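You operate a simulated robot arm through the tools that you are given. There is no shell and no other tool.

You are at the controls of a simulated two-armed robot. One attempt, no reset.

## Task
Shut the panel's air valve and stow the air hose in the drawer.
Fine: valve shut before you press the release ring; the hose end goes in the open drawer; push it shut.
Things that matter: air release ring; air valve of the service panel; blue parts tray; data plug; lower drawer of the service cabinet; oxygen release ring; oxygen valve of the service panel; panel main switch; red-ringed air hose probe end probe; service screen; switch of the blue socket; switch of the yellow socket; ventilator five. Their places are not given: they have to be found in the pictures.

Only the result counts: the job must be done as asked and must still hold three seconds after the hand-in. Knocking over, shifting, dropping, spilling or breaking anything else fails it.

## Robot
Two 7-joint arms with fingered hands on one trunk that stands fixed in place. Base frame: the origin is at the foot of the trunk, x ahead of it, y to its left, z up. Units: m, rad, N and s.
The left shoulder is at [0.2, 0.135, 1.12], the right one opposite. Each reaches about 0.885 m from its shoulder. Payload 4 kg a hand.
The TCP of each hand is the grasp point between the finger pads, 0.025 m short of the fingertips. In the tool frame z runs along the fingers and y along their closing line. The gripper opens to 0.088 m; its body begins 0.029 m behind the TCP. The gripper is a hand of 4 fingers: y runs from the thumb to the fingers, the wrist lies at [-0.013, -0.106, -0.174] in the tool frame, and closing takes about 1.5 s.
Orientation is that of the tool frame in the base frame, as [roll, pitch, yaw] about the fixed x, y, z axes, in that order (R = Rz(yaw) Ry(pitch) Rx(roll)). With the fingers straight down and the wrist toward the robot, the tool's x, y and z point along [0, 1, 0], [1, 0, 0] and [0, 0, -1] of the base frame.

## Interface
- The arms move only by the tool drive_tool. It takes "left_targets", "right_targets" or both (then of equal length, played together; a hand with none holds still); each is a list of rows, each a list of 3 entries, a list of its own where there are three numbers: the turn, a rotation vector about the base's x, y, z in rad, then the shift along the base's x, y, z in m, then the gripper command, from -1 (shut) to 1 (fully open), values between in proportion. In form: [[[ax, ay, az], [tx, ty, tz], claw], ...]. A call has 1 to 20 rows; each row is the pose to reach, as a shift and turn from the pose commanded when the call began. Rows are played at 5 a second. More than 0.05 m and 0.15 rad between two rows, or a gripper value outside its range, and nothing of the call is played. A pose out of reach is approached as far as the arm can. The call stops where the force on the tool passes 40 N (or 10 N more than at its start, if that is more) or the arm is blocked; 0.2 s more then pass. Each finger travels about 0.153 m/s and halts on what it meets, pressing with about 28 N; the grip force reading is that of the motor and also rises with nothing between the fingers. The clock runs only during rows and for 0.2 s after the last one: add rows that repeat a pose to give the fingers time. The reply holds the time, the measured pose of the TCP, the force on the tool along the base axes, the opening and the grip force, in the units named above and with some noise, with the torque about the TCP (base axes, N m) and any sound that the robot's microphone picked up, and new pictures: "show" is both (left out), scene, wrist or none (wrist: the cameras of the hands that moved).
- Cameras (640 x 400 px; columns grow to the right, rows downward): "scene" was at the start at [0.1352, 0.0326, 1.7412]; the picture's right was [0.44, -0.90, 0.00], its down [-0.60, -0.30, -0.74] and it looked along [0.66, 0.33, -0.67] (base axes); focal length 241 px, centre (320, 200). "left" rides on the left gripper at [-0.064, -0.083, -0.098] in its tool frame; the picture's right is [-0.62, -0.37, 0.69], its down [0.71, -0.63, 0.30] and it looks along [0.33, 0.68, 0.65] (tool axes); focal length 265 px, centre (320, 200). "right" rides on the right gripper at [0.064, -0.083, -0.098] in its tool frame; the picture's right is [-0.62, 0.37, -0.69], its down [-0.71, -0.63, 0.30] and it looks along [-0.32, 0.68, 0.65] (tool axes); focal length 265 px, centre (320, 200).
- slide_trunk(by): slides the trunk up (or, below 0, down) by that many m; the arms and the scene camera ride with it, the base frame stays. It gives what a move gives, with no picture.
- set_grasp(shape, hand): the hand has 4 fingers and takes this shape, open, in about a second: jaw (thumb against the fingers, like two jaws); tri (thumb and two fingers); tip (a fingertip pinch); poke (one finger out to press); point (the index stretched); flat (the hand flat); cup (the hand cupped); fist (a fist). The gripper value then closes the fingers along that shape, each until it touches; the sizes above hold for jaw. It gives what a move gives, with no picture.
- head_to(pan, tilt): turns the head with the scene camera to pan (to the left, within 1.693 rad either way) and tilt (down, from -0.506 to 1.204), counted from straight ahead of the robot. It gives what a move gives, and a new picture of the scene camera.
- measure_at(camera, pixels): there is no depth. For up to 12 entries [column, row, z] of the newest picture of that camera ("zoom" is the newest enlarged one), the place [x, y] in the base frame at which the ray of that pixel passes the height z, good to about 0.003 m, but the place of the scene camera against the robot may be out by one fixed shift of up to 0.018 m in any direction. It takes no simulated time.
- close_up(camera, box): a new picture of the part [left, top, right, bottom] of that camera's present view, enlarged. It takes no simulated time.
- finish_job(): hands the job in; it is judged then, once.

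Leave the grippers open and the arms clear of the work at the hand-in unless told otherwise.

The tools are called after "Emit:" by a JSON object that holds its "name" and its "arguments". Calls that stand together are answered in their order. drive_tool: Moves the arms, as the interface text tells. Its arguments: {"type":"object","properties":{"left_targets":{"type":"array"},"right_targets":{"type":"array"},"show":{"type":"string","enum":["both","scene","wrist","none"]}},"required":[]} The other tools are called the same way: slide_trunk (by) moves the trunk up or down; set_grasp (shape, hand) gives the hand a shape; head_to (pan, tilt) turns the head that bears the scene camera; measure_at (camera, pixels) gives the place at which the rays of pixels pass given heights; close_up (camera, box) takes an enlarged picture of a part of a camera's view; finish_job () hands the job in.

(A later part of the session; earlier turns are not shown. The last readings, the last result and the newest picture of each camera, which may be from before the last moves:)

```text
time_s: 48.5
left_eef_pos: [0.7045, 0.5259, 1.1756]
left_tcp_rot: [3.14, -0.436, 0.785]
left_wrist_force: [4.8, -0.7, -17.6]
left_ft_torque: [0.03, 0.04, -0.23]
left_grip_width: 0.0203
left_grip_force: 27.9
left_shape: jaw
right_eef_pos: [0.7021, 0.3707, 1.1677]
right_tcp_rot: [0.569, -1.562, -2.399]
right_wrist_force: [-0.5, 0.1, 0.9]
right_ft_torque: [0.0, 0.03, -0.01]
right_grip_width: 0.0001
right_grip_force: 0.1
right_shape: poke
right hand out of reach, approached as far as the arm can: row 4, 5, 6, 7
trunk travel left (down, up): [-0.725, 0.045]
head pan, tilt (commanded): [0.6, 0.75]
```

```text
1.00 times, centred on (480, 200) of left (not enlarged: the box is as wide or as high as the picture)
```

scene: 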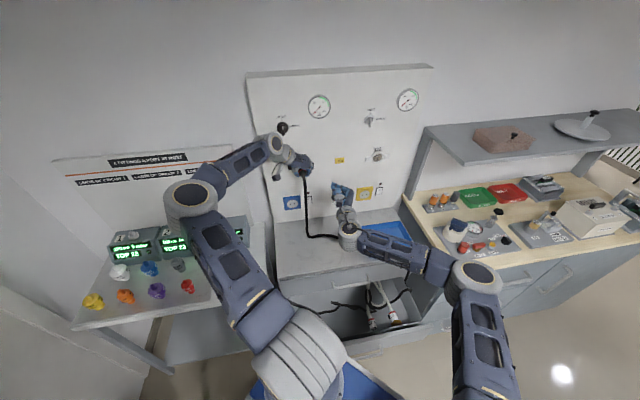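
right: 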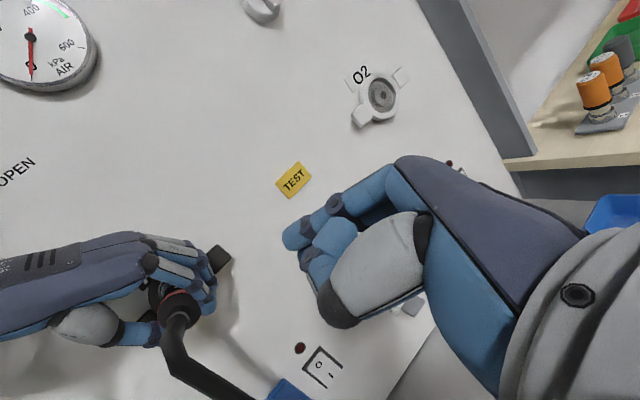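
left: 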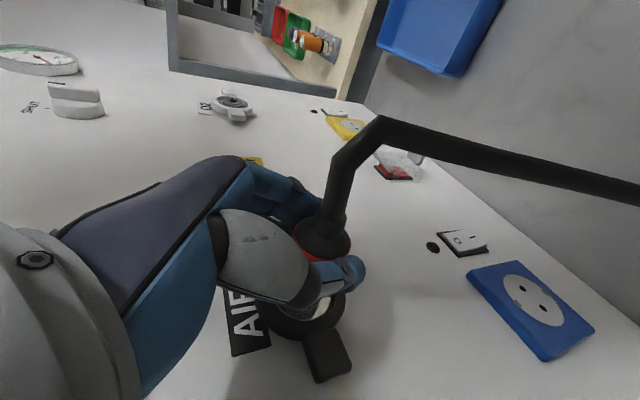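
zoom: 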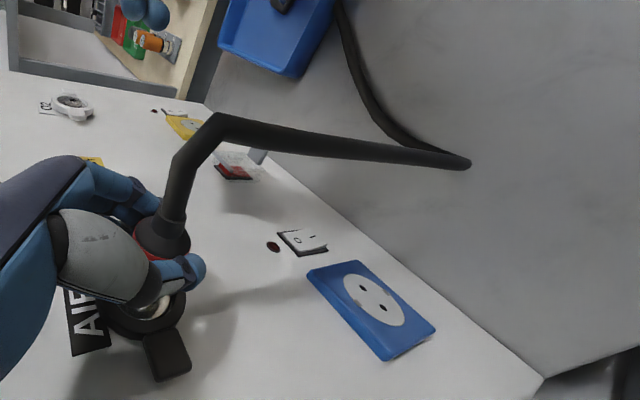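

That dark line is only my own wrist cable; the hose itself lies under the arm, across the counter and down into the drawer. The wing is at (219,259) in the right view, i.e. lateral 0.171, height 1.166. I'll bring the poke fingertip to about 3 cm before it.

Emit:
{"name": "drive_tool", "arguments": {"right_targets": [[[0, 0, 0], [0.0082, 0.02, -0.0014], 1], [[0, 0, 0], [0.0164, 0.04, -0.0028], 1], [[0, 0, 0], [0.0246, 0.06, -0.0042], 1], [[0, 0, 0], [0.0328, 0.08, -0.0056], 1], [[0, 0, 0], [0.041, 0.1, -0.007], 1], [[0, 0, 0], [0.041, 0.1, -0.007], 1]], "show": "both"}}

Emit:
{"name": "close_up", "arguments": {"camera": "right", "box": [160, 160, 400, 320]}}

Emit:
{"name": "close_up", "arguments": {"camera": "scene", "box": [260, 120, 380, 220]}}

```text
time_s: 49.9
left_eef_pos: [0.706, 0.5264, 1.1759]
left_tcp_rot: [3.141, -0.436, 0.786]
left_wrist_force: [4.5, -1.6, -18.2]
left_ft_torque: [0.03, 0.05, -0.22]
left_grip_width: 0.0205
left_grip_force: 27.7
left_shape: jaw
right_eef_pos: [0.7445, 0.471, 1.1649]
right_tcp_rot: [1.767, -1.57, 2.683]
right_wrist_force: [0.0, -0.1, -0.4]
right_ft_torque: [-0.02, 0.02, 0.01]
right_grip_width: 0.0
right_grip_force: 0.0
right_shape: poke
trunk travel left (down, up): [-0.725, 0.045]
head pan, tilt (commanded): [0.6, 0.75]
```

scene: 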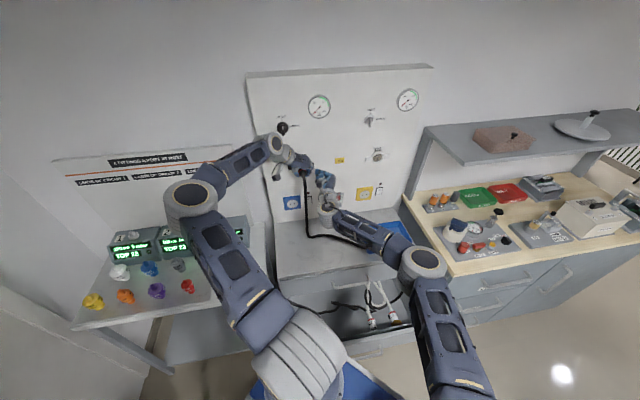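
right: 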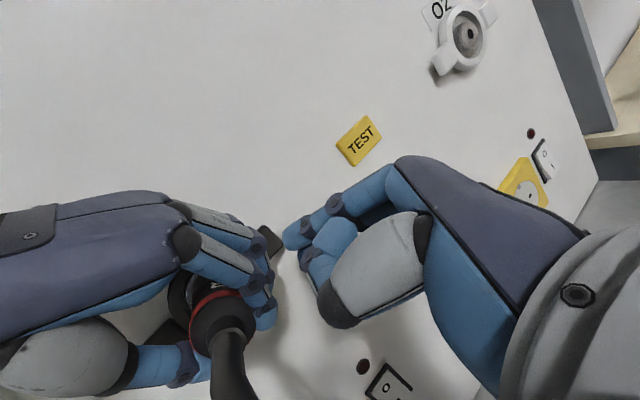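

```text
2.50 times, centred on (280, 240) of right
```

zoom: 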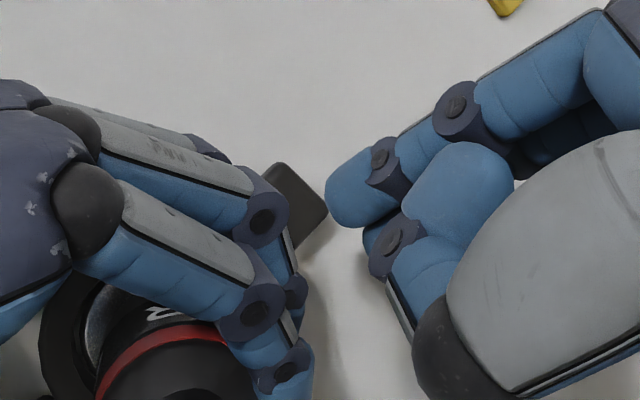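

```text
4.00 times, centred on (320, 170) of scene
```

zoom: 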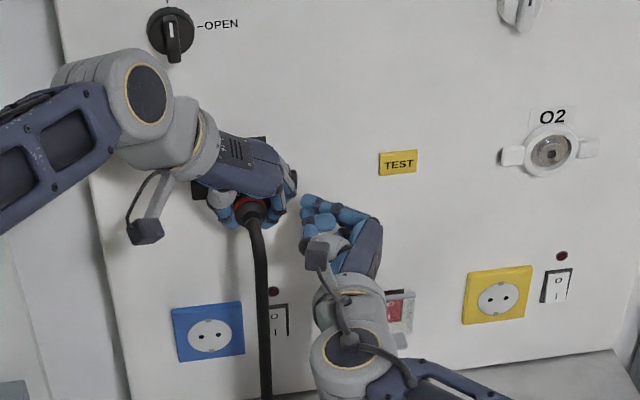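

The fingertip is just to the right of the wing, about 3 cm short in depth. I'll push in along the panel normal in small steps, watching the force.

Emit:
{"name": "drive_tool", "arguments": {"right_targets": [[[0, 0, 0], [0.005, 0.0092, -0.002], 1], [[0, 0, 0], [0.0099, 0.0184, -0.004], 1], [[0, 0, 0], [0.0127, 0.0255, -0.004], 1], [[0, 0, 0], [0.0163, 0.029, -0.004], 1], [[0, 0, 0], [0.0163, 0.029, -0.004], 1]], "show": "wrist"}}

Emit:
{"name": "close_up", "arguments": {"camera": "right", "box": [160, 160, 400, 320]}}

```text
time_s: 51.1
left_eef_pos: [0.7063, 0.5258, 1.1753]
left_tcp_rot: [3.141, -0.437, 0.786]
left_wrist_force: [5.5, -2.5, -18.3]
left_ft_torque: [-0.01, 0.0, -0.27]
left_grip_width: 0.0205
left_grip_force: 28.0
left_shape: jaw
right_eef_pos: [0.7605, 0.4994, 1.1603]
right_tcp_rot: [-3.072, -1.569, 1.24]
right_wrist_force: [-0.9, -0.8, -0.8]
right_ft_torque: [-0.01, 0.0, -0.04]
right_grip_width: 0.0
right_grip_force: 0.0
right_shape: poke
trunk travel left (down, up): [-0.725, 0.045]
head pan, tilt (commanded): [0.6, 0.75]
```

right: 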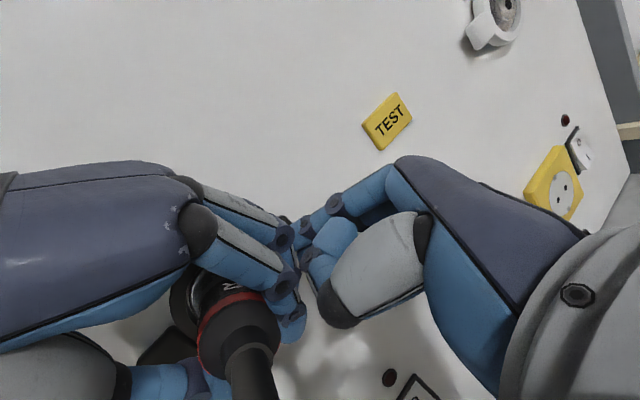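

```text
2.50 times, centred on (280, 240) of right
```

zoom: 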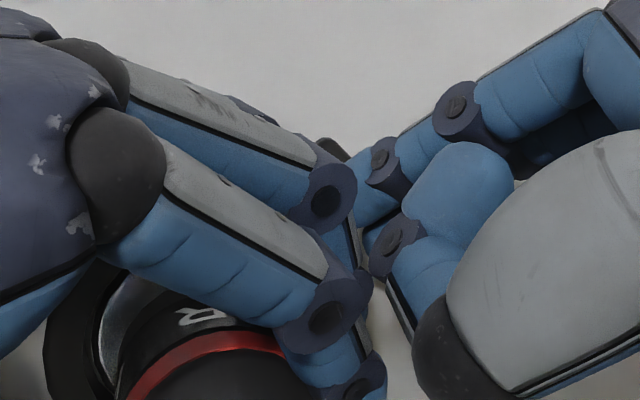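

No contact yet. I continue in 4 mm steps along the normal.

Emit:
{"name": "drive_tool", "arguments": {"right_targets": [[[0, 0, 0], [0.0028, 0.0028, 0], 1], [[0, 0, 0], [0.0057, 0.0057, 0], 1], [[0, 0, 0], [0.0085, 0.0085, 0], 1], [[0, 0, 0], [0.0085, 0.0085, 0], 1]], "show": "wrist"}}

Emit:
{"name": "close_up", "arguments": {"camera": "left", "box": [220, 130, 460, 340]}}

```text
time_s: 52.1
left_eef_pos: [0.7034, 0.5252, 1.1775]
left_tcp_rot: [3.14, -0.44, 0.789]
left_wrist_force: [0.1, 0.0, -0.3]
left_ft_torque: [0.0, -0.01, 0.03]
left_grip_width: 0.0156
left_grip_force: 27.9
left_shape: jaw
right_eef_pos: [0.7677, 0.5074, 1.1623]
right_tcp_rot: [0.689, -1.567, -2.523]
right_wrist_force: [-14.7, -27.5, 5.0]
right_ft_torque: [0.21, -0.09, 0.21]
right_grip_width: 0.0001
right_grip_force: 0.1
right_shape: poke
trunk travel left (down, up): [-0.725, 0.045]
head pan, tilt (commanded): [0.6, 0.75]
heard: click
```

right: 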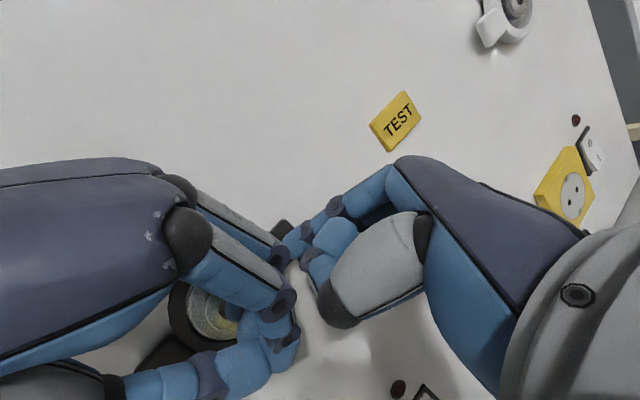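

```text
1.90 times, centred on (340, 235) of left
```

zoom: 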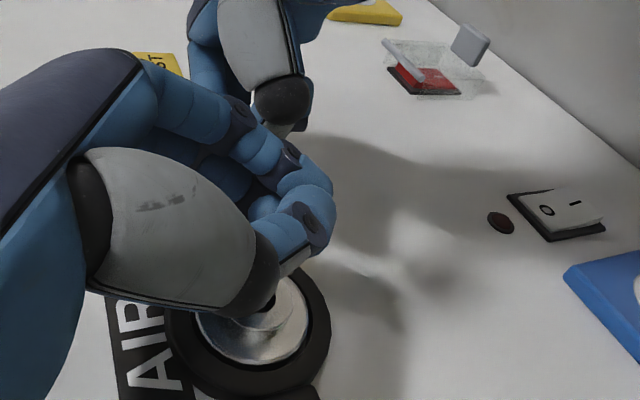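

A click: the probe is released, but it slipped out of the left fingers; the outlet is empty. I'll look for where it went.

Emit:
{"name": "head_to", "arguments": {"pan": 0.6, "tilt": 0.8}}

Emit:
{"name": "close_up", "arguments": {"camera": "scene", "box": [240, 140, 440, 330]}}

Emit:
{"name": "close_up", "arguments": {"camera": "left", "box": [320, 0, 640, 200]}}

```text
time_s: 52.7
left_eef_pos: [0.704, 0.5258, 1.1765]
left_tcp_rot: [-3.141, -0.437, 0.784]
left_wrist_force: [0.2, 0.8, 0.6]
left_ft_torque: [-0.01, -0.02, -0.01]
left_grip_width: 0.0155
left_grip_force: 28.2
left_shape: jaw
right_eef_pos: [0.766, 0.5072, 1.1618]
right_tcp_rot: [0.003, -1.569, -1.835]
right_wrist_force: [-14.4, -27.3, 3.6]
right_ft_torque: [0.2, -0.09, 0.23]
right_grip_width: 0.0
right_grip_force: 0.0
right_shape: poke
trunk travel left (down, up): [-0.725, 0.045]
head pan, tilt (commanded): [0.6, 0.799]
```

scene: 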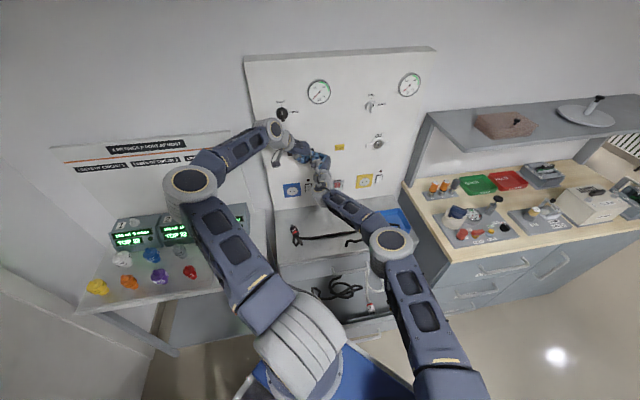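

```text
2.11 times, centred on (340, 235) of scene
```

zoom: 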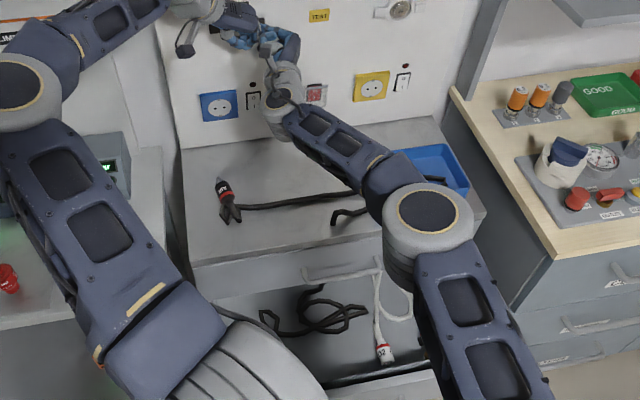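

```text
2.00 times, centred on (480, 100) of left
```

zoom: 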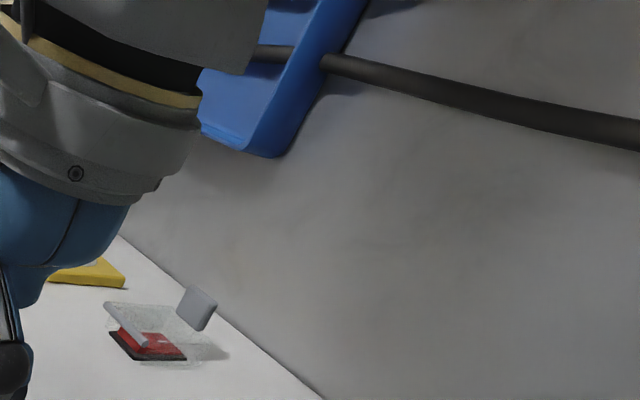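

The probe has fallen onto the counter top at about scene (295,235), with the hose running right toward the blue tray; nothing else looks disturbed. First I withdraw the right finger from the wing and open and lift the left hand, both straight back.

Emit:
{"name": "drive_tool", "arguments": {"right_targets": [[[0, 0, 0], [-0.008, -0.012, 0], 1], [[0, 0, 0], [-0.02, -0.03, 0], 1], [[0, 0, 0], [-0.03, -0.055, 0.005], 1], [[0, 0, 0], [-0.04, -0.085, 0.01], 1], [[0, 0, 0], [-0.05, -0.115, 0.03], 1], [[0, 0, 0], [-0.06, -0.14, 0.06], 1], [[0, 0, 0], [-0.065, -0.16, 0.1], 1], [[0, 0, 0], [-0.07, -0.17, 0.14], 1], [[0, 0, 0], [-0.07, -0.17, 0.14], 1]], "left_targets": [[[0, 0, 0], [0, 0, 0], 0], [[0, 0, 0], [0, 0, 0], 1], [[0, 0, 0], [0, 0, 0], 1], [[0, 0, 0], [0, 0, 0], 1], [[0, 0, 0], [-0.005, -0.005, 0.013], 1], [[0, 0, 0], [-0.012, -0.012, 0.033], 1], [[0, 0, 0], [-0.018, -0.018, 0.05], 1], [[0, 0, 0], [-0.024, -0.024, 0.067], 1], [[0, 0, 0], [-0.024, -0.024, 0.067], 1]], "show": "both"}}

Emit:
{"name": "close_up", "arguments": {"camera": "scene", "box": [240, 140, 440, 330]}}

```text
time_s: 54.7
left_eef_pos: [0.6816, 0.5026, 1.2428]
left_tcp_rot: [3.14, -0.437, 0.786]
left_wrist_force: [-0.6, 0.2, -0.2]
left_ft_torque: [0.02, -0.01, -0.02]
left_grip_width: 0.0878
left_grip_force: 0.1
left_shape: jaw
right_eef_pos: [0.7083, 0.3339, 1.2248]
right_tcp_rot: [0.565, -1.487, -2.385]
right_wrist_force: [-0.1, -0.4, 0.9]
right_ft_torque: [-0.01, -0.03, 0.02]
right_grip_width: 0.0002
right_grip_force: 0.0
right_shape: poke
right hand out of reach, approached as far as the arm can: row 5, 6, 7, 8, 9
trunk travel left (down, up): [-0.725, 0.045]
head pan, tilt (commanded): [0.6, 0.799]
```

scene: 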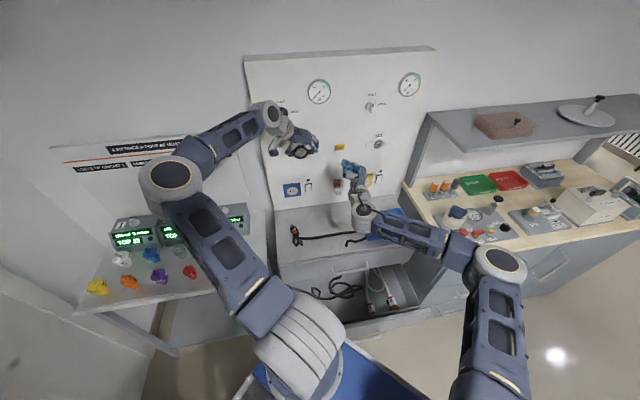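
right: 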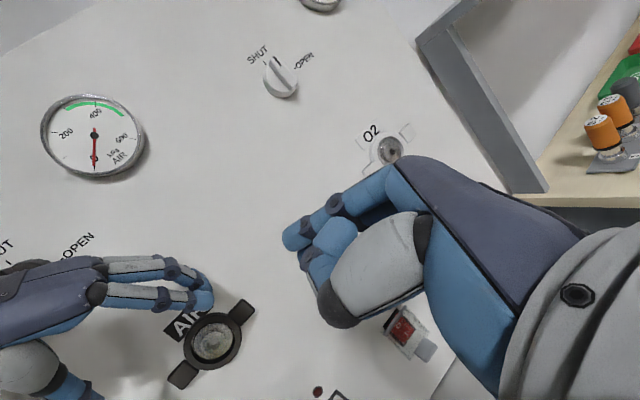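
left: 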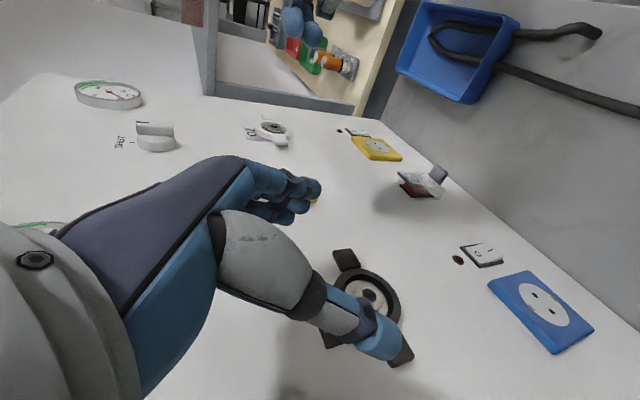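

```text
2.11 times, centred on (340, 235) of scene
```

zoom: 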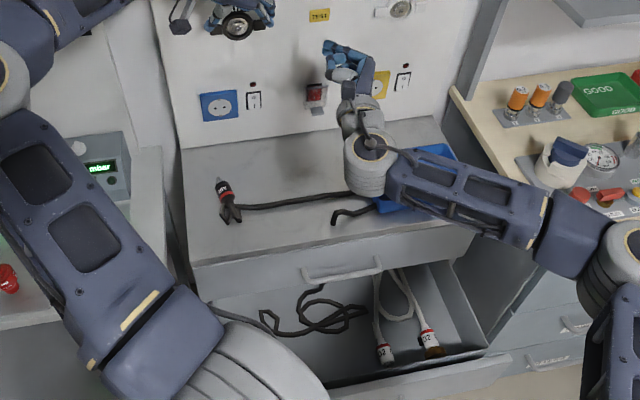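

I need to see how the hose lies now: one dark end seems to sit on the counter near scene (346,242). Enlarging.

Emit:
{"name": "close_up", "arguments": {"camera": "scene", "box": [280, 215, 400, 265]}}

Emit:
{"name": "close_up", "arguments": {"camera": "scene", "box": [290, 255, 410, 325]}}

Emit:
{"name": "close_up", "arguments": {"camera": "left", "box": [380, 0, 640, 130]}}

```text
5.33 times, centred on (340, 240) of scene
```

zoom: 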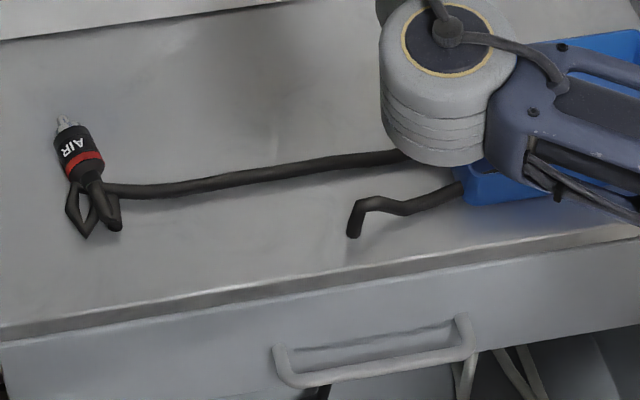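

```text
5.33 times, centred on (350, 290) of scene
```

zoom: 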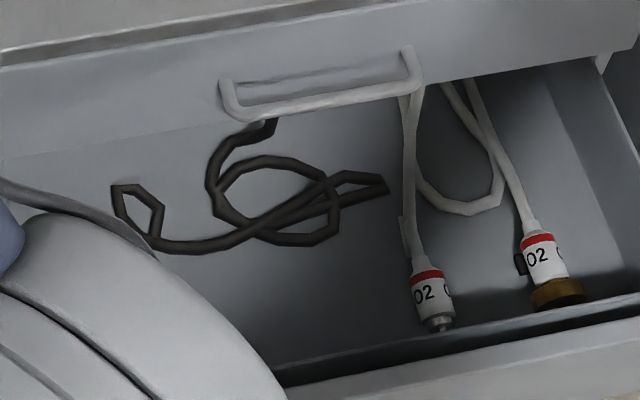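

```text
2.46 times, centred on (510, 65) of left
```

zoom: 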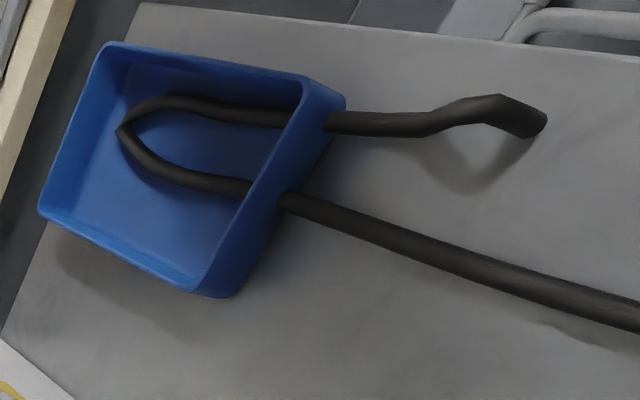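

The hose lies loosely across counter and tray and down into the drawer without pulling anything, and the probe lies on the counter at scene (295,232) with its tip toward the panel. I'll first bring the right arm back the way it came, out of the workspace.

Emit:
{"name": "drive_tool", "arguments": {"right_targets": [[[0, 0, 0.0291], [-0.018, -0.022, 0.003], 1], [[0, 0, 0.0582], [-0.035, -0.043, 0.006], 1], [[0, 0, 0.0873], [-0.052, -0.064, 0.009], 1], [[0, 0, 0.1164], [-0.07, -0.086, 0.012], 1], [[0, 0, 0.1454], [-0.087, -0.107, 0.015], 1], [[0, 0, 0.1745], [-0.105, -0.129, 0.018], 1], [[0, 0, 0.2036], [-0.122, -0.15, 0.021], 1], [[0, 0, 0.2327], [-0.14, -0.172, 0.024], 1], [[0, 0, 0.2618], [-0.157, -0.193, 0.027], 1], [[0, 0, 0.2618], [-0.157, -0.193, 0.027], 1]], "show": "scene"}}

```text
time_s: 56.9
left_eef_pos: [0.681, 0.5023, 1.2434]
left_tcp_rot: [3.139, -0.437, 0.785]
left_wrist_force: [-0.2, -0.1, 0.3]
left_ft_torque: [-0.03, 0.02, 0.0]
left_grip_width: 0.088
left_grip_force: 0.1
left_shape: jaw
right_eef_pos: [0.5496, 0.1417, 1.2476]
right_tcp_rot: [0.553, -1.487, -2.111]
right_wrist_force: [0.0, -0.3, -0.6]
right_ft_torque: [-0.01, -0.03, 0.01]
right_grip_width: 0.0002
right_grip_force: 0.0
right_shape: poke
trunk travel left (down, up): [-0.725, 0.045]
head pan, tilt (commanded): [0.6, 0.799]
```

scene: 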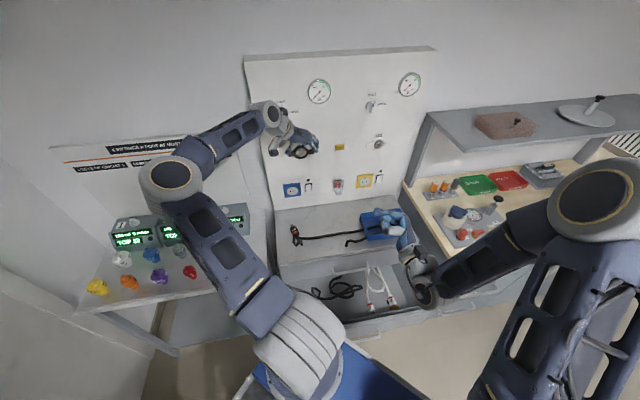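

Right hand is back. I continue retracing it up to near its starting pose, out of the way.

Emit:
{"name": "drive_tool", "arguments": {"right_targets": [[[-0.143, 0, 0], [0, -0.015, 0.03], 1], [[-0.286, 0, 0], [0, -0.025, 0.06], 1], [[-0.428, 0, 0], [0, -0.035, 0.09], 1], [[-0.571, 0, 0], [0, -0.045, 0.12], 1], [[-0.714, 0, 0], [0, -0.055, 0.15], 1], [[-0.857, 0, 0], [0, -0.065, 0.18], 1], [[-1.0, 0, 0], [0, -0.075, 0.21], 1], [[-1.142, 0, 0], [0, -0.083, 0.235], 1], [[-1.285, 0, 0], [0, -0.09, 0.26], 1], [[-1.428, 0, 0], [0, -0.095, 0.285], 1], [[-1.571, 0, 0], [0, -0.1, 0.31], 1], [[-1.571, 0, 0], [0, -0.1, 0.31], 1]], "show": "scene"}}

Emit:
{"name": "close_up", "arguments": {"camera": "scene", "box": [270, 190, 430, 330]}}

Emit:
{"name": "measure_at", "arguments": {"camera": "scene", "pixels": [[295, 231.6, 0.85], [295, 231.6, 0.9], [295, 231.6, 0.95]]}}

```text
time_s: 59.5
left_eef_pos: [0.6804, 0.5017, 1.2431]
left_tcp_rot: [3.14, -0.436, 0.786]
left_wrist_force: [-0.7, -0.4, -1.0]
left_ft_torque: [0.0, 0.04, 0.01]
left_grip_width: 0.0881
left_grip_force: 0.0
left_shape: jaw
right_eef_pos: [0.5491, 0.0422, 1.5568]
right_tcp_rot: [-3.134, -0.069, 1.614]
right_wrist_force: [-0.4, 1.1, -1.1]
right_ft_torque: [-0.02, 0.02, 0.0]
right_grip_width: 0.0001
right_grip_force: 0.1
right_shape: poke
right hand out of reach, approached as far as the arm can: row 1
trunk travel left (down, up): [-0.725, 0.045]
head pan, tilt (commanded): [0.6, 0.799]
```

scene: 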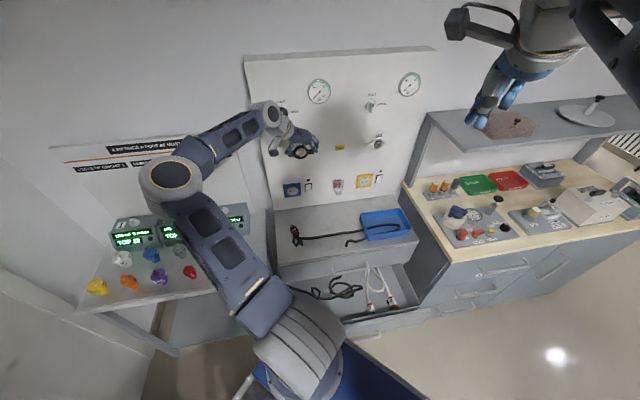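

```text
2.86 times, centred on (350, 260) of scene
```

zoom: 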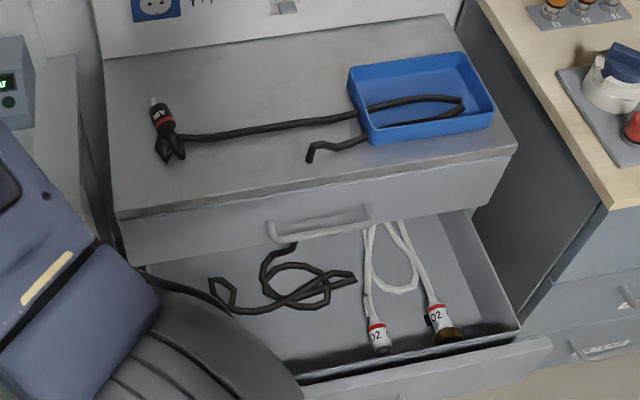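

```text
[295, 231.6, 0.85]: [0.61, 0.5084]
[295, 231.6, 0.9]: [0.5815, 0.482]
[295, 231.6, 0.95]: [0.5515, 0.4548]
```

The right arm is clear and the probe is plainly visible on the counter, axis about 60° from x. I'll bring the left hand above it, fingers straight down and closing line across the probe, at a safe height to measure it.

Emit:
{"name": "drive_tool", "arguments": {"left_targets": [[[0, 0, 0], [-0.02, -0.015, 0.0], 1], [[-0.0578, 0.0443, 0.0429], [-0.04, -0.02, -0.01], 1], [[-0.1156, 0.0887, 0.0858], [-0.06, -0.02, -0.03], 1], [[-0.1734, 0.133, 0.1288], [-0.08, -0.02, -0.05], 1], [[-0.2311, 0.1773, 0.1717], [-0.095, -0.02, -0.07], 1], [[-0.2889, 0.2217, 0.2146], [-0.105, -0.02, -0.095], 1], [[-0.3467, 0.266, 0.2575], [-0.11, -0.02, -0.12], 1], [[-0.3467, 0.266, 0.2575], [-0.11, -0.02, -0.12], 1]], "show": "both"}}

Emit:
{"name": "close_up", "arguments": {"camera": "left", "box": [380, 200, 620, 380]}}

```text
time_s: 61.3
left_eef_pos: [0.571, 0.4815, 1.1231]
left_tcp_rot: [3.14, 0.0, 1.047]
left_wrist_force: [-0.4, -0.3, 0.1]
left_ft_torque: [-0.01, -0.01, 0.01]
left_grip_width: 0.0878
left_grip_force: 0.2
left_shape: jaw
right_eef_pos: [0.5496, 0.0421, 1.5564]
right_tcp_rot: [-3.135, -0.072, 1.615]
right_wrist_force: [-0.2, -0.3, 0.2]
right_ft_torque: [-0.01, 0.02, -0.01]
right_grip_width: 0.0004
right_grip_force: 0.1
right_shape: poke
trunk travel left (down, up): [-0.725, 0.045]
head pan, tilt (commanded): [0.6, 0.799]
```

scene: 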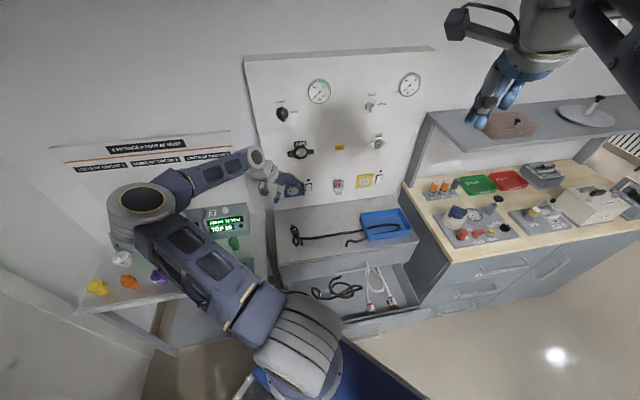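
left: 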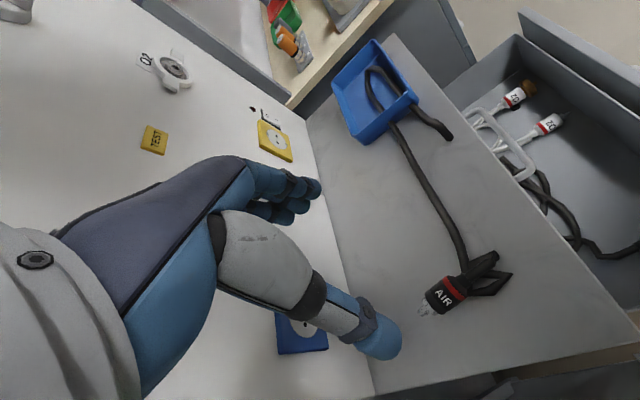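

```text
2.22 times, centred on (500, 290) of left
```

zoom: 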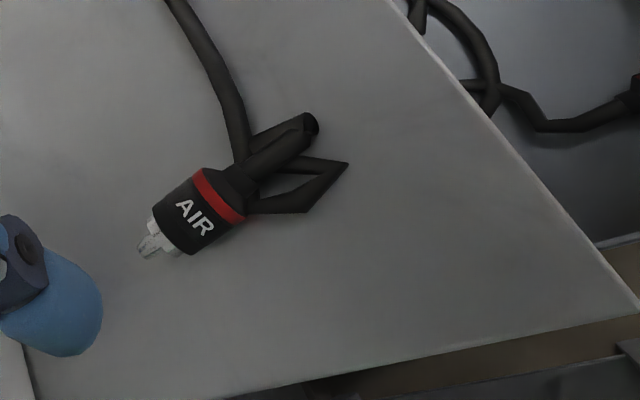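

The wrist view shows the probe body centre at about (445,295). I measure it in both cameras to find the counter height.

Emit:
{"name": "measure_at", "arguments": {"camera": "left", "pixels": [[445.1, 295.4, 0.8], [445.1, 295.4, 0.9], [428, 306.5, 0.85], [462, 282, 0.85]]}}

Emit:
{"name": "close_up", "arguments": {"camera": "scene", "box": [275, 210, 335, 260]}}

```text
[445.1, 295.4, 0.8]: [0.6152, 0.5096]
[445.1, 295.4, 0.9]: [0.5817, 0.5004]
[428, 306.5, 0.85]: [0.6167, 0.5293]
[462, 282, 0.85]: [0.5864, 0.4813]
```

```text
8.00 times, centred on (305, 235) of scene
```

zoom: 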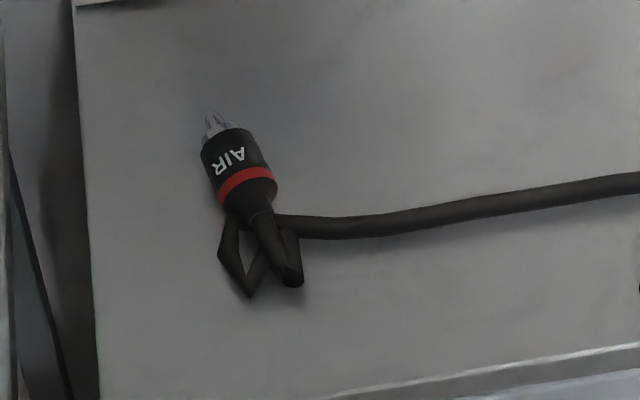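

Body centre is near (0.599, 0.505) at height about 0.85. I move over it and descend 0.10 m, then re-measure for a better height.

Emit:
{"name": "drive_tool", "arguments": {"left_targets": [[[0, 0, 0], [0.007, 0.006, -0.025], 1], [[0, 0, 0], [0.014, 0.012, -0.05], 1], [[0, 0, 0], [0.021, 0.018, -0.075], 1], [[0, 0, 0], [0.028, 0.0235, -0.1], 1], [[0, 0, 0], [0.028, 0.0235, -0.1], 1]], "show": "both"}}

Emit:
{"name": "close_up", "arguments": {"camera": "left", "box": [340, 180, 540, 320]}}

```text
time_s: 62.5
left_eef_pos: [0.6006, 0.5056, 1.0238]
left_tcp_rot: [-3.141, 0.0, 1.05]
left_wrist_force: [0.8, 0.4, 1.0]
left_ft_torque: [0.0, -0.01, -0.01]
left_grip_width: 0.088
left_grip_force: 0.2
left_shape: jaw
right_eef_pos: [0.5484, 0.0429, 1.5565]
right_tcp_rot: [-3.133, -0.071, 1.615]
right_wrist_force: [0.3, -0.3, 0.5]
right_ft_torque: [-0.03, -0.02, 0.0]
right_grip_width: 0.0001
right_grip_force: 0.0
right_shape: poke
trunk travel left (down, up): [-0.725, 0.045]
head pan, tilt (commanded): [0.6, 0.799]
```

scene: 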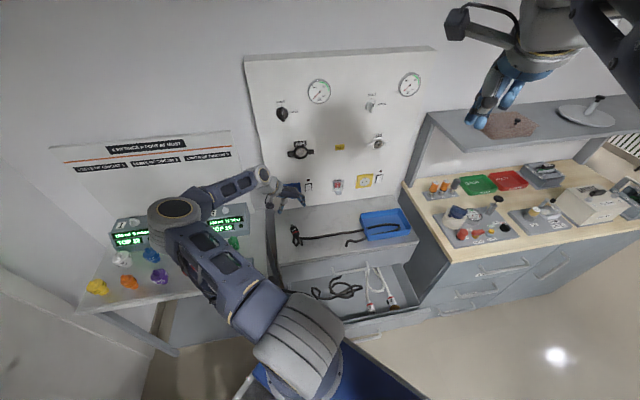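
left: 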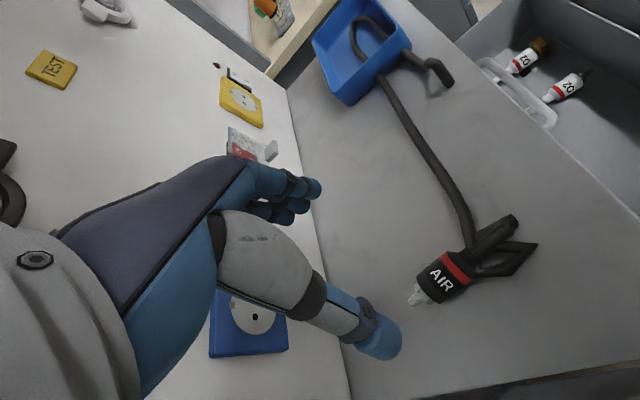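

```text
2.86 times, centred on (440, 250) of left
```

zoom: 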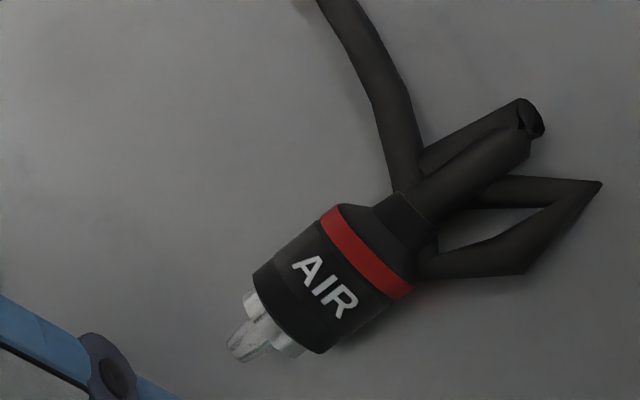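

From the panel's bottom edge the counter top is at z ≈ 0.834, so the probe's centre is near 0.851. I descend with open fingers straddling the body, to fingertips about 8 mm above the counter.

Emit:
{"name": "drive_tool", "arguments": {"left_targets": [[[0, 0, 0], [-0.001, 0, -0.035], 1], [[0, 0, 0], [-0.002, -0.0005, -0.07], 1], [[0, 0, 0], [-0.003, -0.001, -0.1], 1], [[0, 0, 0], [-0.0036, -0.0011, -0.13], 1], [[0, 0, 0], [-0.0036, -0.0011, -0.15], 1], [[0, 0, 0], [-0.0036, -0.0011, -0.157], 1], [[0, 0, 0], [-0.0036, -0.0011, -0.157], 1]], "show": "both"}}

Emit:
{"name": "close_up", "arguments": {"camera": "left", "box": [220, 150, 460, 340]}}

```text
time_s: 64.1
left_eef_pos: [0.5969, 0.5051, 0.8665]
left_tcp_rot: [3.141, -0.001, 1.047]
left_wrist_force: [-0.3, -0.2, 0.2]
left_ft_torque: [0.04, -0.01, 0.07]
left_grip_width: 0.0879
left_grip_force: 0.1
left_shape: jaw
right_eef_pos: [0.5496, 0.0412, 1.5567]
right_tcp_rot: [-3.133, -0.071, 1.616]
right_wrist_force: [0.4, 0.5, 0.0]
right_ft_torque: [0.03, 0.0, 0.03]
right_grip_width: 0.0001
right_grip_force: 0.0
right_shape: poke
trunk travel left (down, up): [-0.725, 0.045]
head pan, tilt (commanded): [0.6, 0.799]
```

scene: 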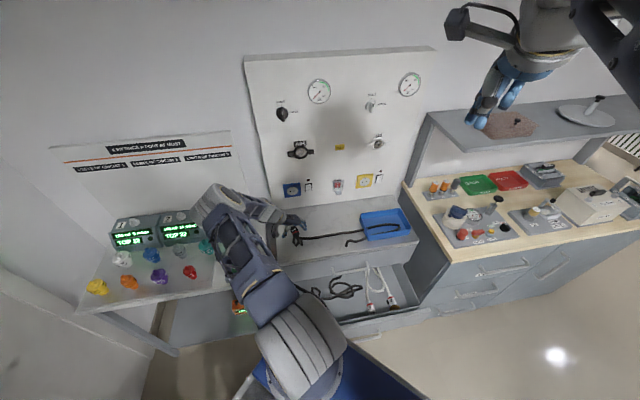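
left: 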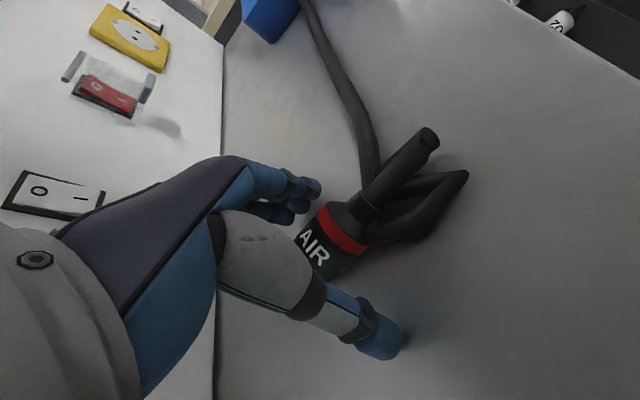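

```text
2.11 times, centred on (340, 245) of left
```

zoom: 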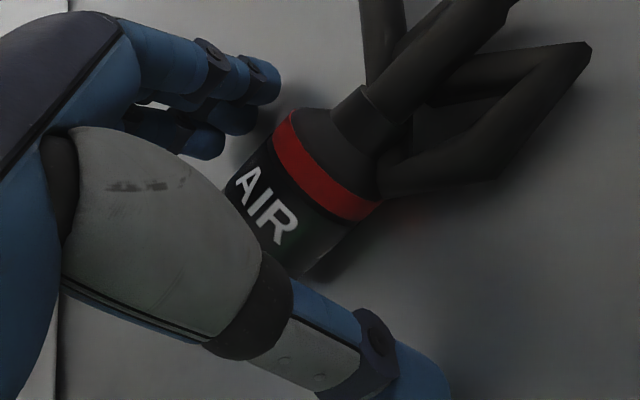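

The grasp point projects right onto the "AIR" lettering mid-body. I lower 4 mm more and close.

Emit:
{"name": "drive_tool", "arguments": {"left_targets": [[[0, 0, 0], [0, 0, -0.004], 1], [[0, 0, 0], [0, 0, -0.004], 0.5], [[0, 0, 0], [0, 0, -0.004], 0], [[0, 0, 0], [0, 0, -0.004], -0.4], [[0, 0, 0], [0, 0, -0.004], -0.8], [[0, 0, 0], [0, 0, -0.004], -1], [[0, 0, 0], [0, 0, -0.004], -1], [[0, 0, 0], [0, 0, -0.004], -1], [[0, 0, 0], [0, 0, -0.004], -1]], "show": "wrist"}}

Emit:
{"name": "close_up", "arguments": {"camera": "left", "box": [220, 150, 460, 340]}}

Emit:
{"name": "close_up", "arguments": {"camera": "scene", "box": [60, 160, 320, 330]}}

```text
time_s: 66.1
left_eef_pos: [0.5938, 0.503, 0.8652]
left_tcp_rot: [-3.141, -0.001, 1.047]
left_wrist_force: [1.6, -0.4, 3.6]
left_ft_torque: [-0.06, -0.07, 0.01]
left_grip_width: 0.0248
left_grip_force: 27.4
left_shape: jaw
left hand out of reach, approached as far as the arm can: row 1, 2
right_eef_pos: [0.5485, 0.0415, 1.5562]
right_tcp_rot: [-3.133, -0.072, 1.614]
right_wrist_force: [-0.2, -0.4, -0.2]
right_ft_torque: [-0.01, 0.0, -0.02]
right_grip_width: 0.0004
right_grip_force: 0.1
right_shape: poke
trunk travel left (down, up): [-0.725, 0.045]
head pan, tilt (commanded): [0.6, 0.799]
```

left: 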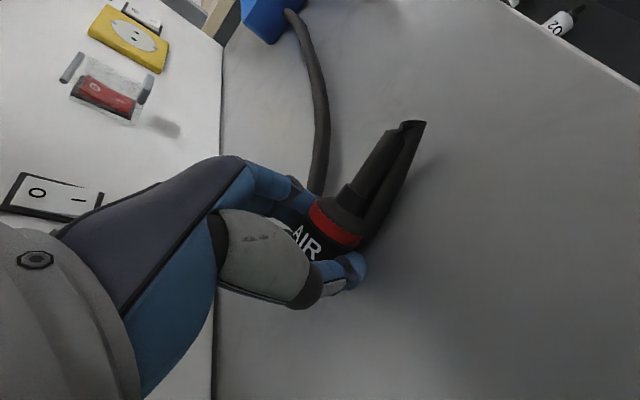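

```text
2.11 times, centred on (340, 245) of left
```

zoom: 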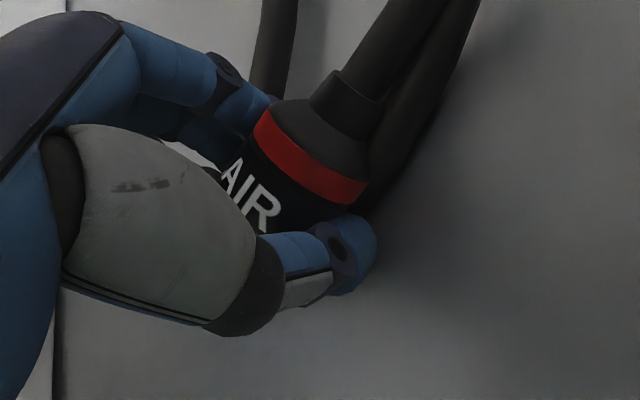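

```text
2.35 times, centred on (190, 245) of scene
```

zoom: 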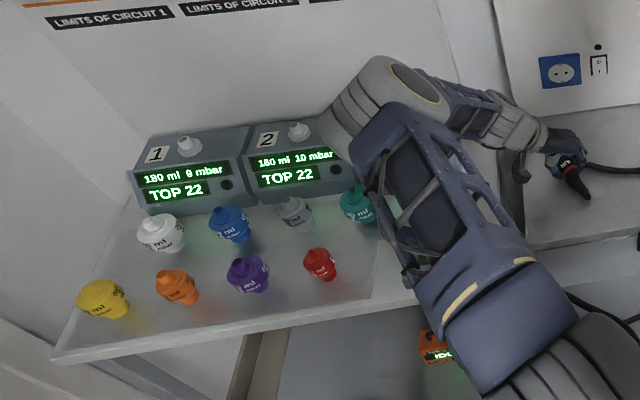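

The hand has the probe (width 0.025, 27 N), and the elbow is well above the ventilators. I lift slowly by 6 cm and check that the probe comes along.

Emit:
{"name": "drive_tool", "arguments": {"left_targets": [[[0, 0, 0], [0, 0, 0.01], -1], [[0, 0, 0], [0, 0, 0.02], -1], [[0, 0, 0], [0, 0, 0.035], -1], [[0, 0, 0], [0, 0, 0.05], -1], [[0, 0, 0], [0, 0, 0.065], -1], [[0, 0, 0], [0, 0, 0.065], -1]], "show": "both"}}

Emit:
{"name": "close_up", "arguments": {"camera": "left", "box": [220, 120, 460, 340]}}

Emit:
{"name": "close_up", "arguments": {"camera": "scene", "box": [250, 170, 430, 330]}}

```text
time_s: 67.5
left_eef_pos: [0.5953, 0.5063, 0.9285]
left_tcp_rot: [3.14, -0.002, 1.049]
left_wrist_force: [0.9, -0.2, -1.6]
left_ft_torque: [0.01, -0.01, -0.02]
left_grip_width: 0.0247
left_grip_force: 27.6
left_shape: jaw
right_eef_pos: [0.5495, 0.0428, 1.556]
right_tcp_rot: [-3.133, -0.072, 1.616]
right_wrist_force: [0.3, -0.9, 0.2]
right_ft_torque: [0.01, -0.03, -0.02]
right_grip_width: 0.0001
right_grip_force: 0.2
right_shape: poke
trunk travel left (down, up): [-0.725, 0.045]
head pan, tilt (commanded): [0.6, 0.799]
```

scene: 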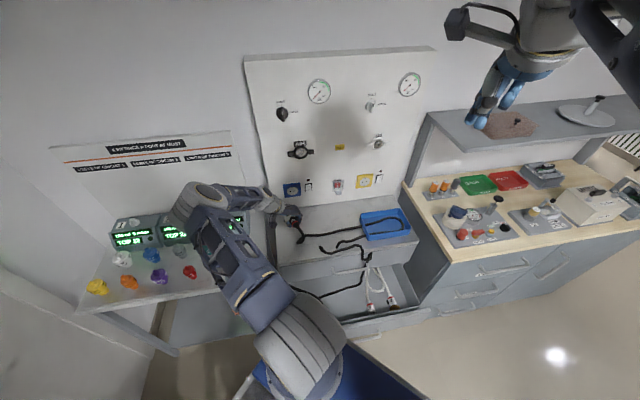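
left: 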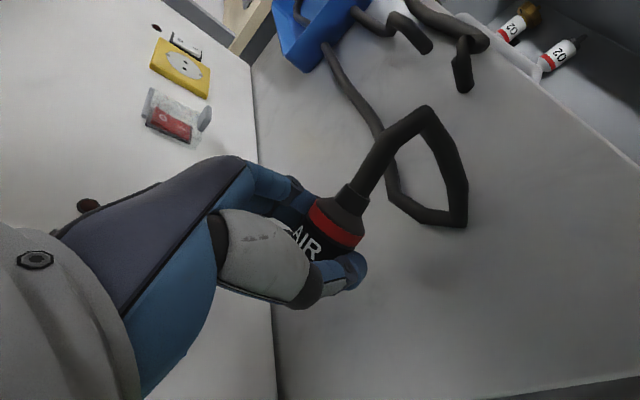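

```text
1.82 times, centred on (340, 230) of left
```

zoom: 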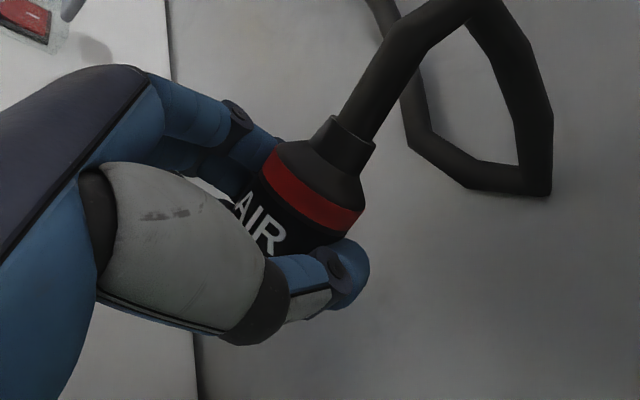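

```text
2.50 times, centred on (340, 250) of scene
```

zoom: 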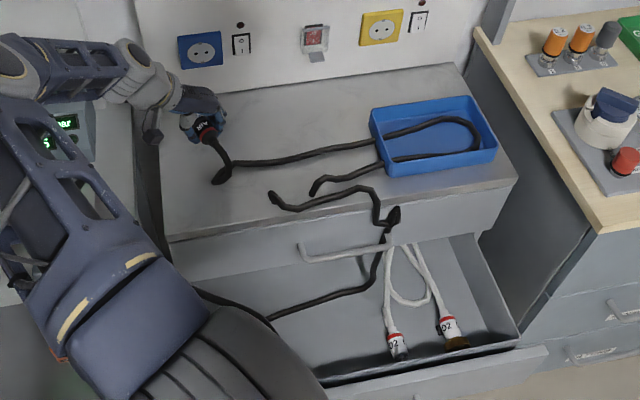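

The probe is lifted and held firmly. From earlier views the open drawer's box spans roughly n = 0.44–0.62 with its rim at z ≈ 0.59. I'll carry the probe out over the drawer at height, turning the hand 60° about the vertical so the wrist keeps away from my shoulder.

Emit:
{"name": "drive_tool", "arguments": {"left_targets": [[[0, 0, -0.1], [-0.004, -0.015, 0.015], -1], [[0, 0, -0.22], [-0.012, -0.045, 0.03], -1], [[0, 0, -0.34], [-0.023, -0.08, 0.032], -1], [[0, 0, -0.46], [-0.034, -0.115, 0.032], -1], [[0, 0, -0.58], [-0.045, -0.15, 0.032], -1], [[0, 0, -0.7], [-0.056, -0.185, 0.032], -1], [[0, 0, -0.82], [-0.066, -0.215, 0.032], -1], [[0, 0, -0.94], [-0.076, -0.245, 0.032], -1], [[0, 0, -1.047], [-0.086, -0.28, 0.032], -1], [[0, 0, -1.047], [-0.086, -0.28, 0.032], -1]], "show": "both"}}

```text
time_s: 69.7
left_eef_pos: [0.5093, 0.2225, 0.9597]
left_tcp_rot: [3.141, -0.004, 0.0]
left_wrist_force: [-0.5, 0.2, -1.2]
left_ft_torque: [0.02, -0.02, -0.02]
left_grip_width: 0.0244
left_grip_force: 27.8
left_shape: jaw
right_eef_pos: [0.5498, 0.0426, 1.5555]
right_tcp_rot: [-3.132, -0.072, 1.616]
right_wrist_force: [-0.3, 0.0, 0.4]
right_ft_torque: [0.03, -0.02, -0.01]
right_grip_width: 0.0002
right_grip_force: 0.0
right_shape: poke
trunk travel left (down, up): [-0.725, 0.045]
head pan, tilt (commanded): [0.6, 0.799]
```

scene: 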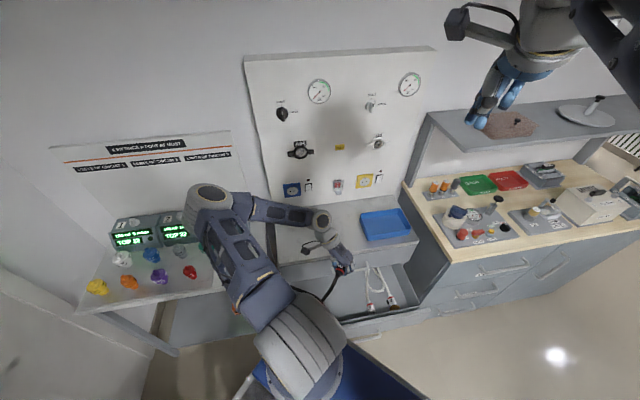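
left: 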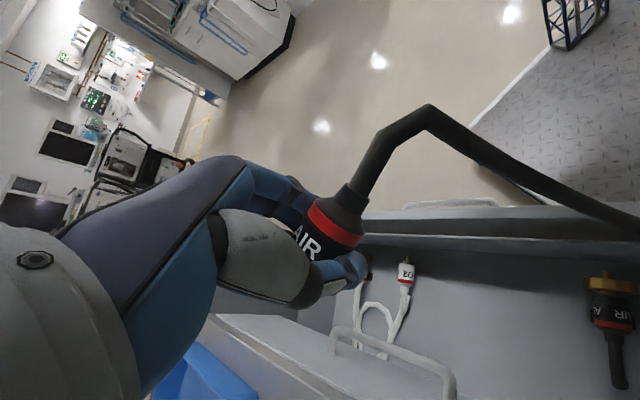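

The probe hangs over the open drawer; a point 0.43 m straight below the grasp lands at about (505,295) in the wrist view, on free drawer floor between the O2 plug and the brass air end. I'll descend partway, then turn the hand back 35° so the wrist stays clear of the cabinet front.

Emit:
{"name": "drive_tool", "arguments": {"left_targets": [[[0, 0, 0], [0, 0, -0.035], -1], [[0, 0, 0], [0, 0, -0.07], -1], [[0, 0, 0], [0, 0, -0.105], -1], [[0, 0, 0], [0, 0, -0.14], -1], [[0, 0, 0.12], [0, 0, -0.15], -1], [[0, 0, 0.24], [0, 0, -0.16], -1], [[0, 0, 0.36], [0, 0, -0.17], -1], [[0, 0, 0.48], [0, 0, -0.18], -1], [[0, 0, 0.61], [0, 0, -0.19], -1], [[0, 0, 0.61], [0, 0, -0.19], -1]], "show": "both"}}

```text
time_s: 71.9
left_eef_pos: [0.5126, 0.2237, 0.846]
left_tcp_rot: [-3.117, 0.096, 0.675]
left_wrist_force: [0.3, 0.3, -0.8]
left_ft_torque: [-0.02, 0.02, 0.0]
left_grip_width: 0.0243
left_grip_force: 28.1
left_shape: jaw
left hand out of reach, approached as far as the arm can: row 4, 5, 6, 7, 8, 9, 10
right_eef_pos: [0.5501, 0.0427, 1.5551]
right_tcp_rot: [-3.133, -0.072, 1.615]
right_wrist_force: [-0.3, -0.4, -0.3]
right_ft_torque: [-0.01, 0.01, 0.01]
right_grip_width: 0.0
right_grip_force: 0.0
right_shape: poke
trunk travel left (down, up): [-0.725, 0.045]
head pan, tilt (commanded): [0.6, 0.799]
```

scene: 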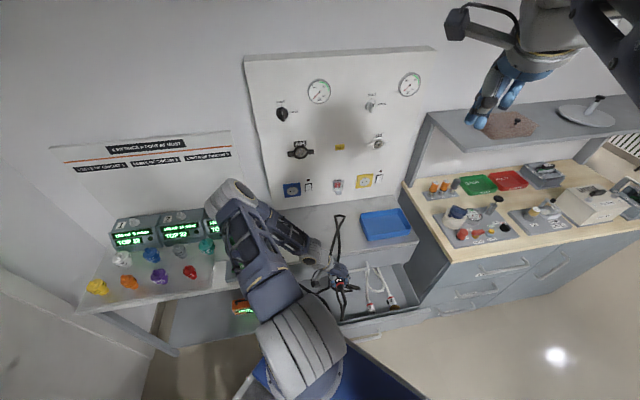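
left: 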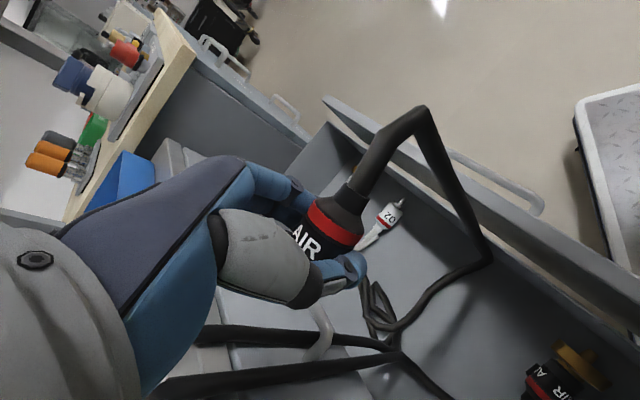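

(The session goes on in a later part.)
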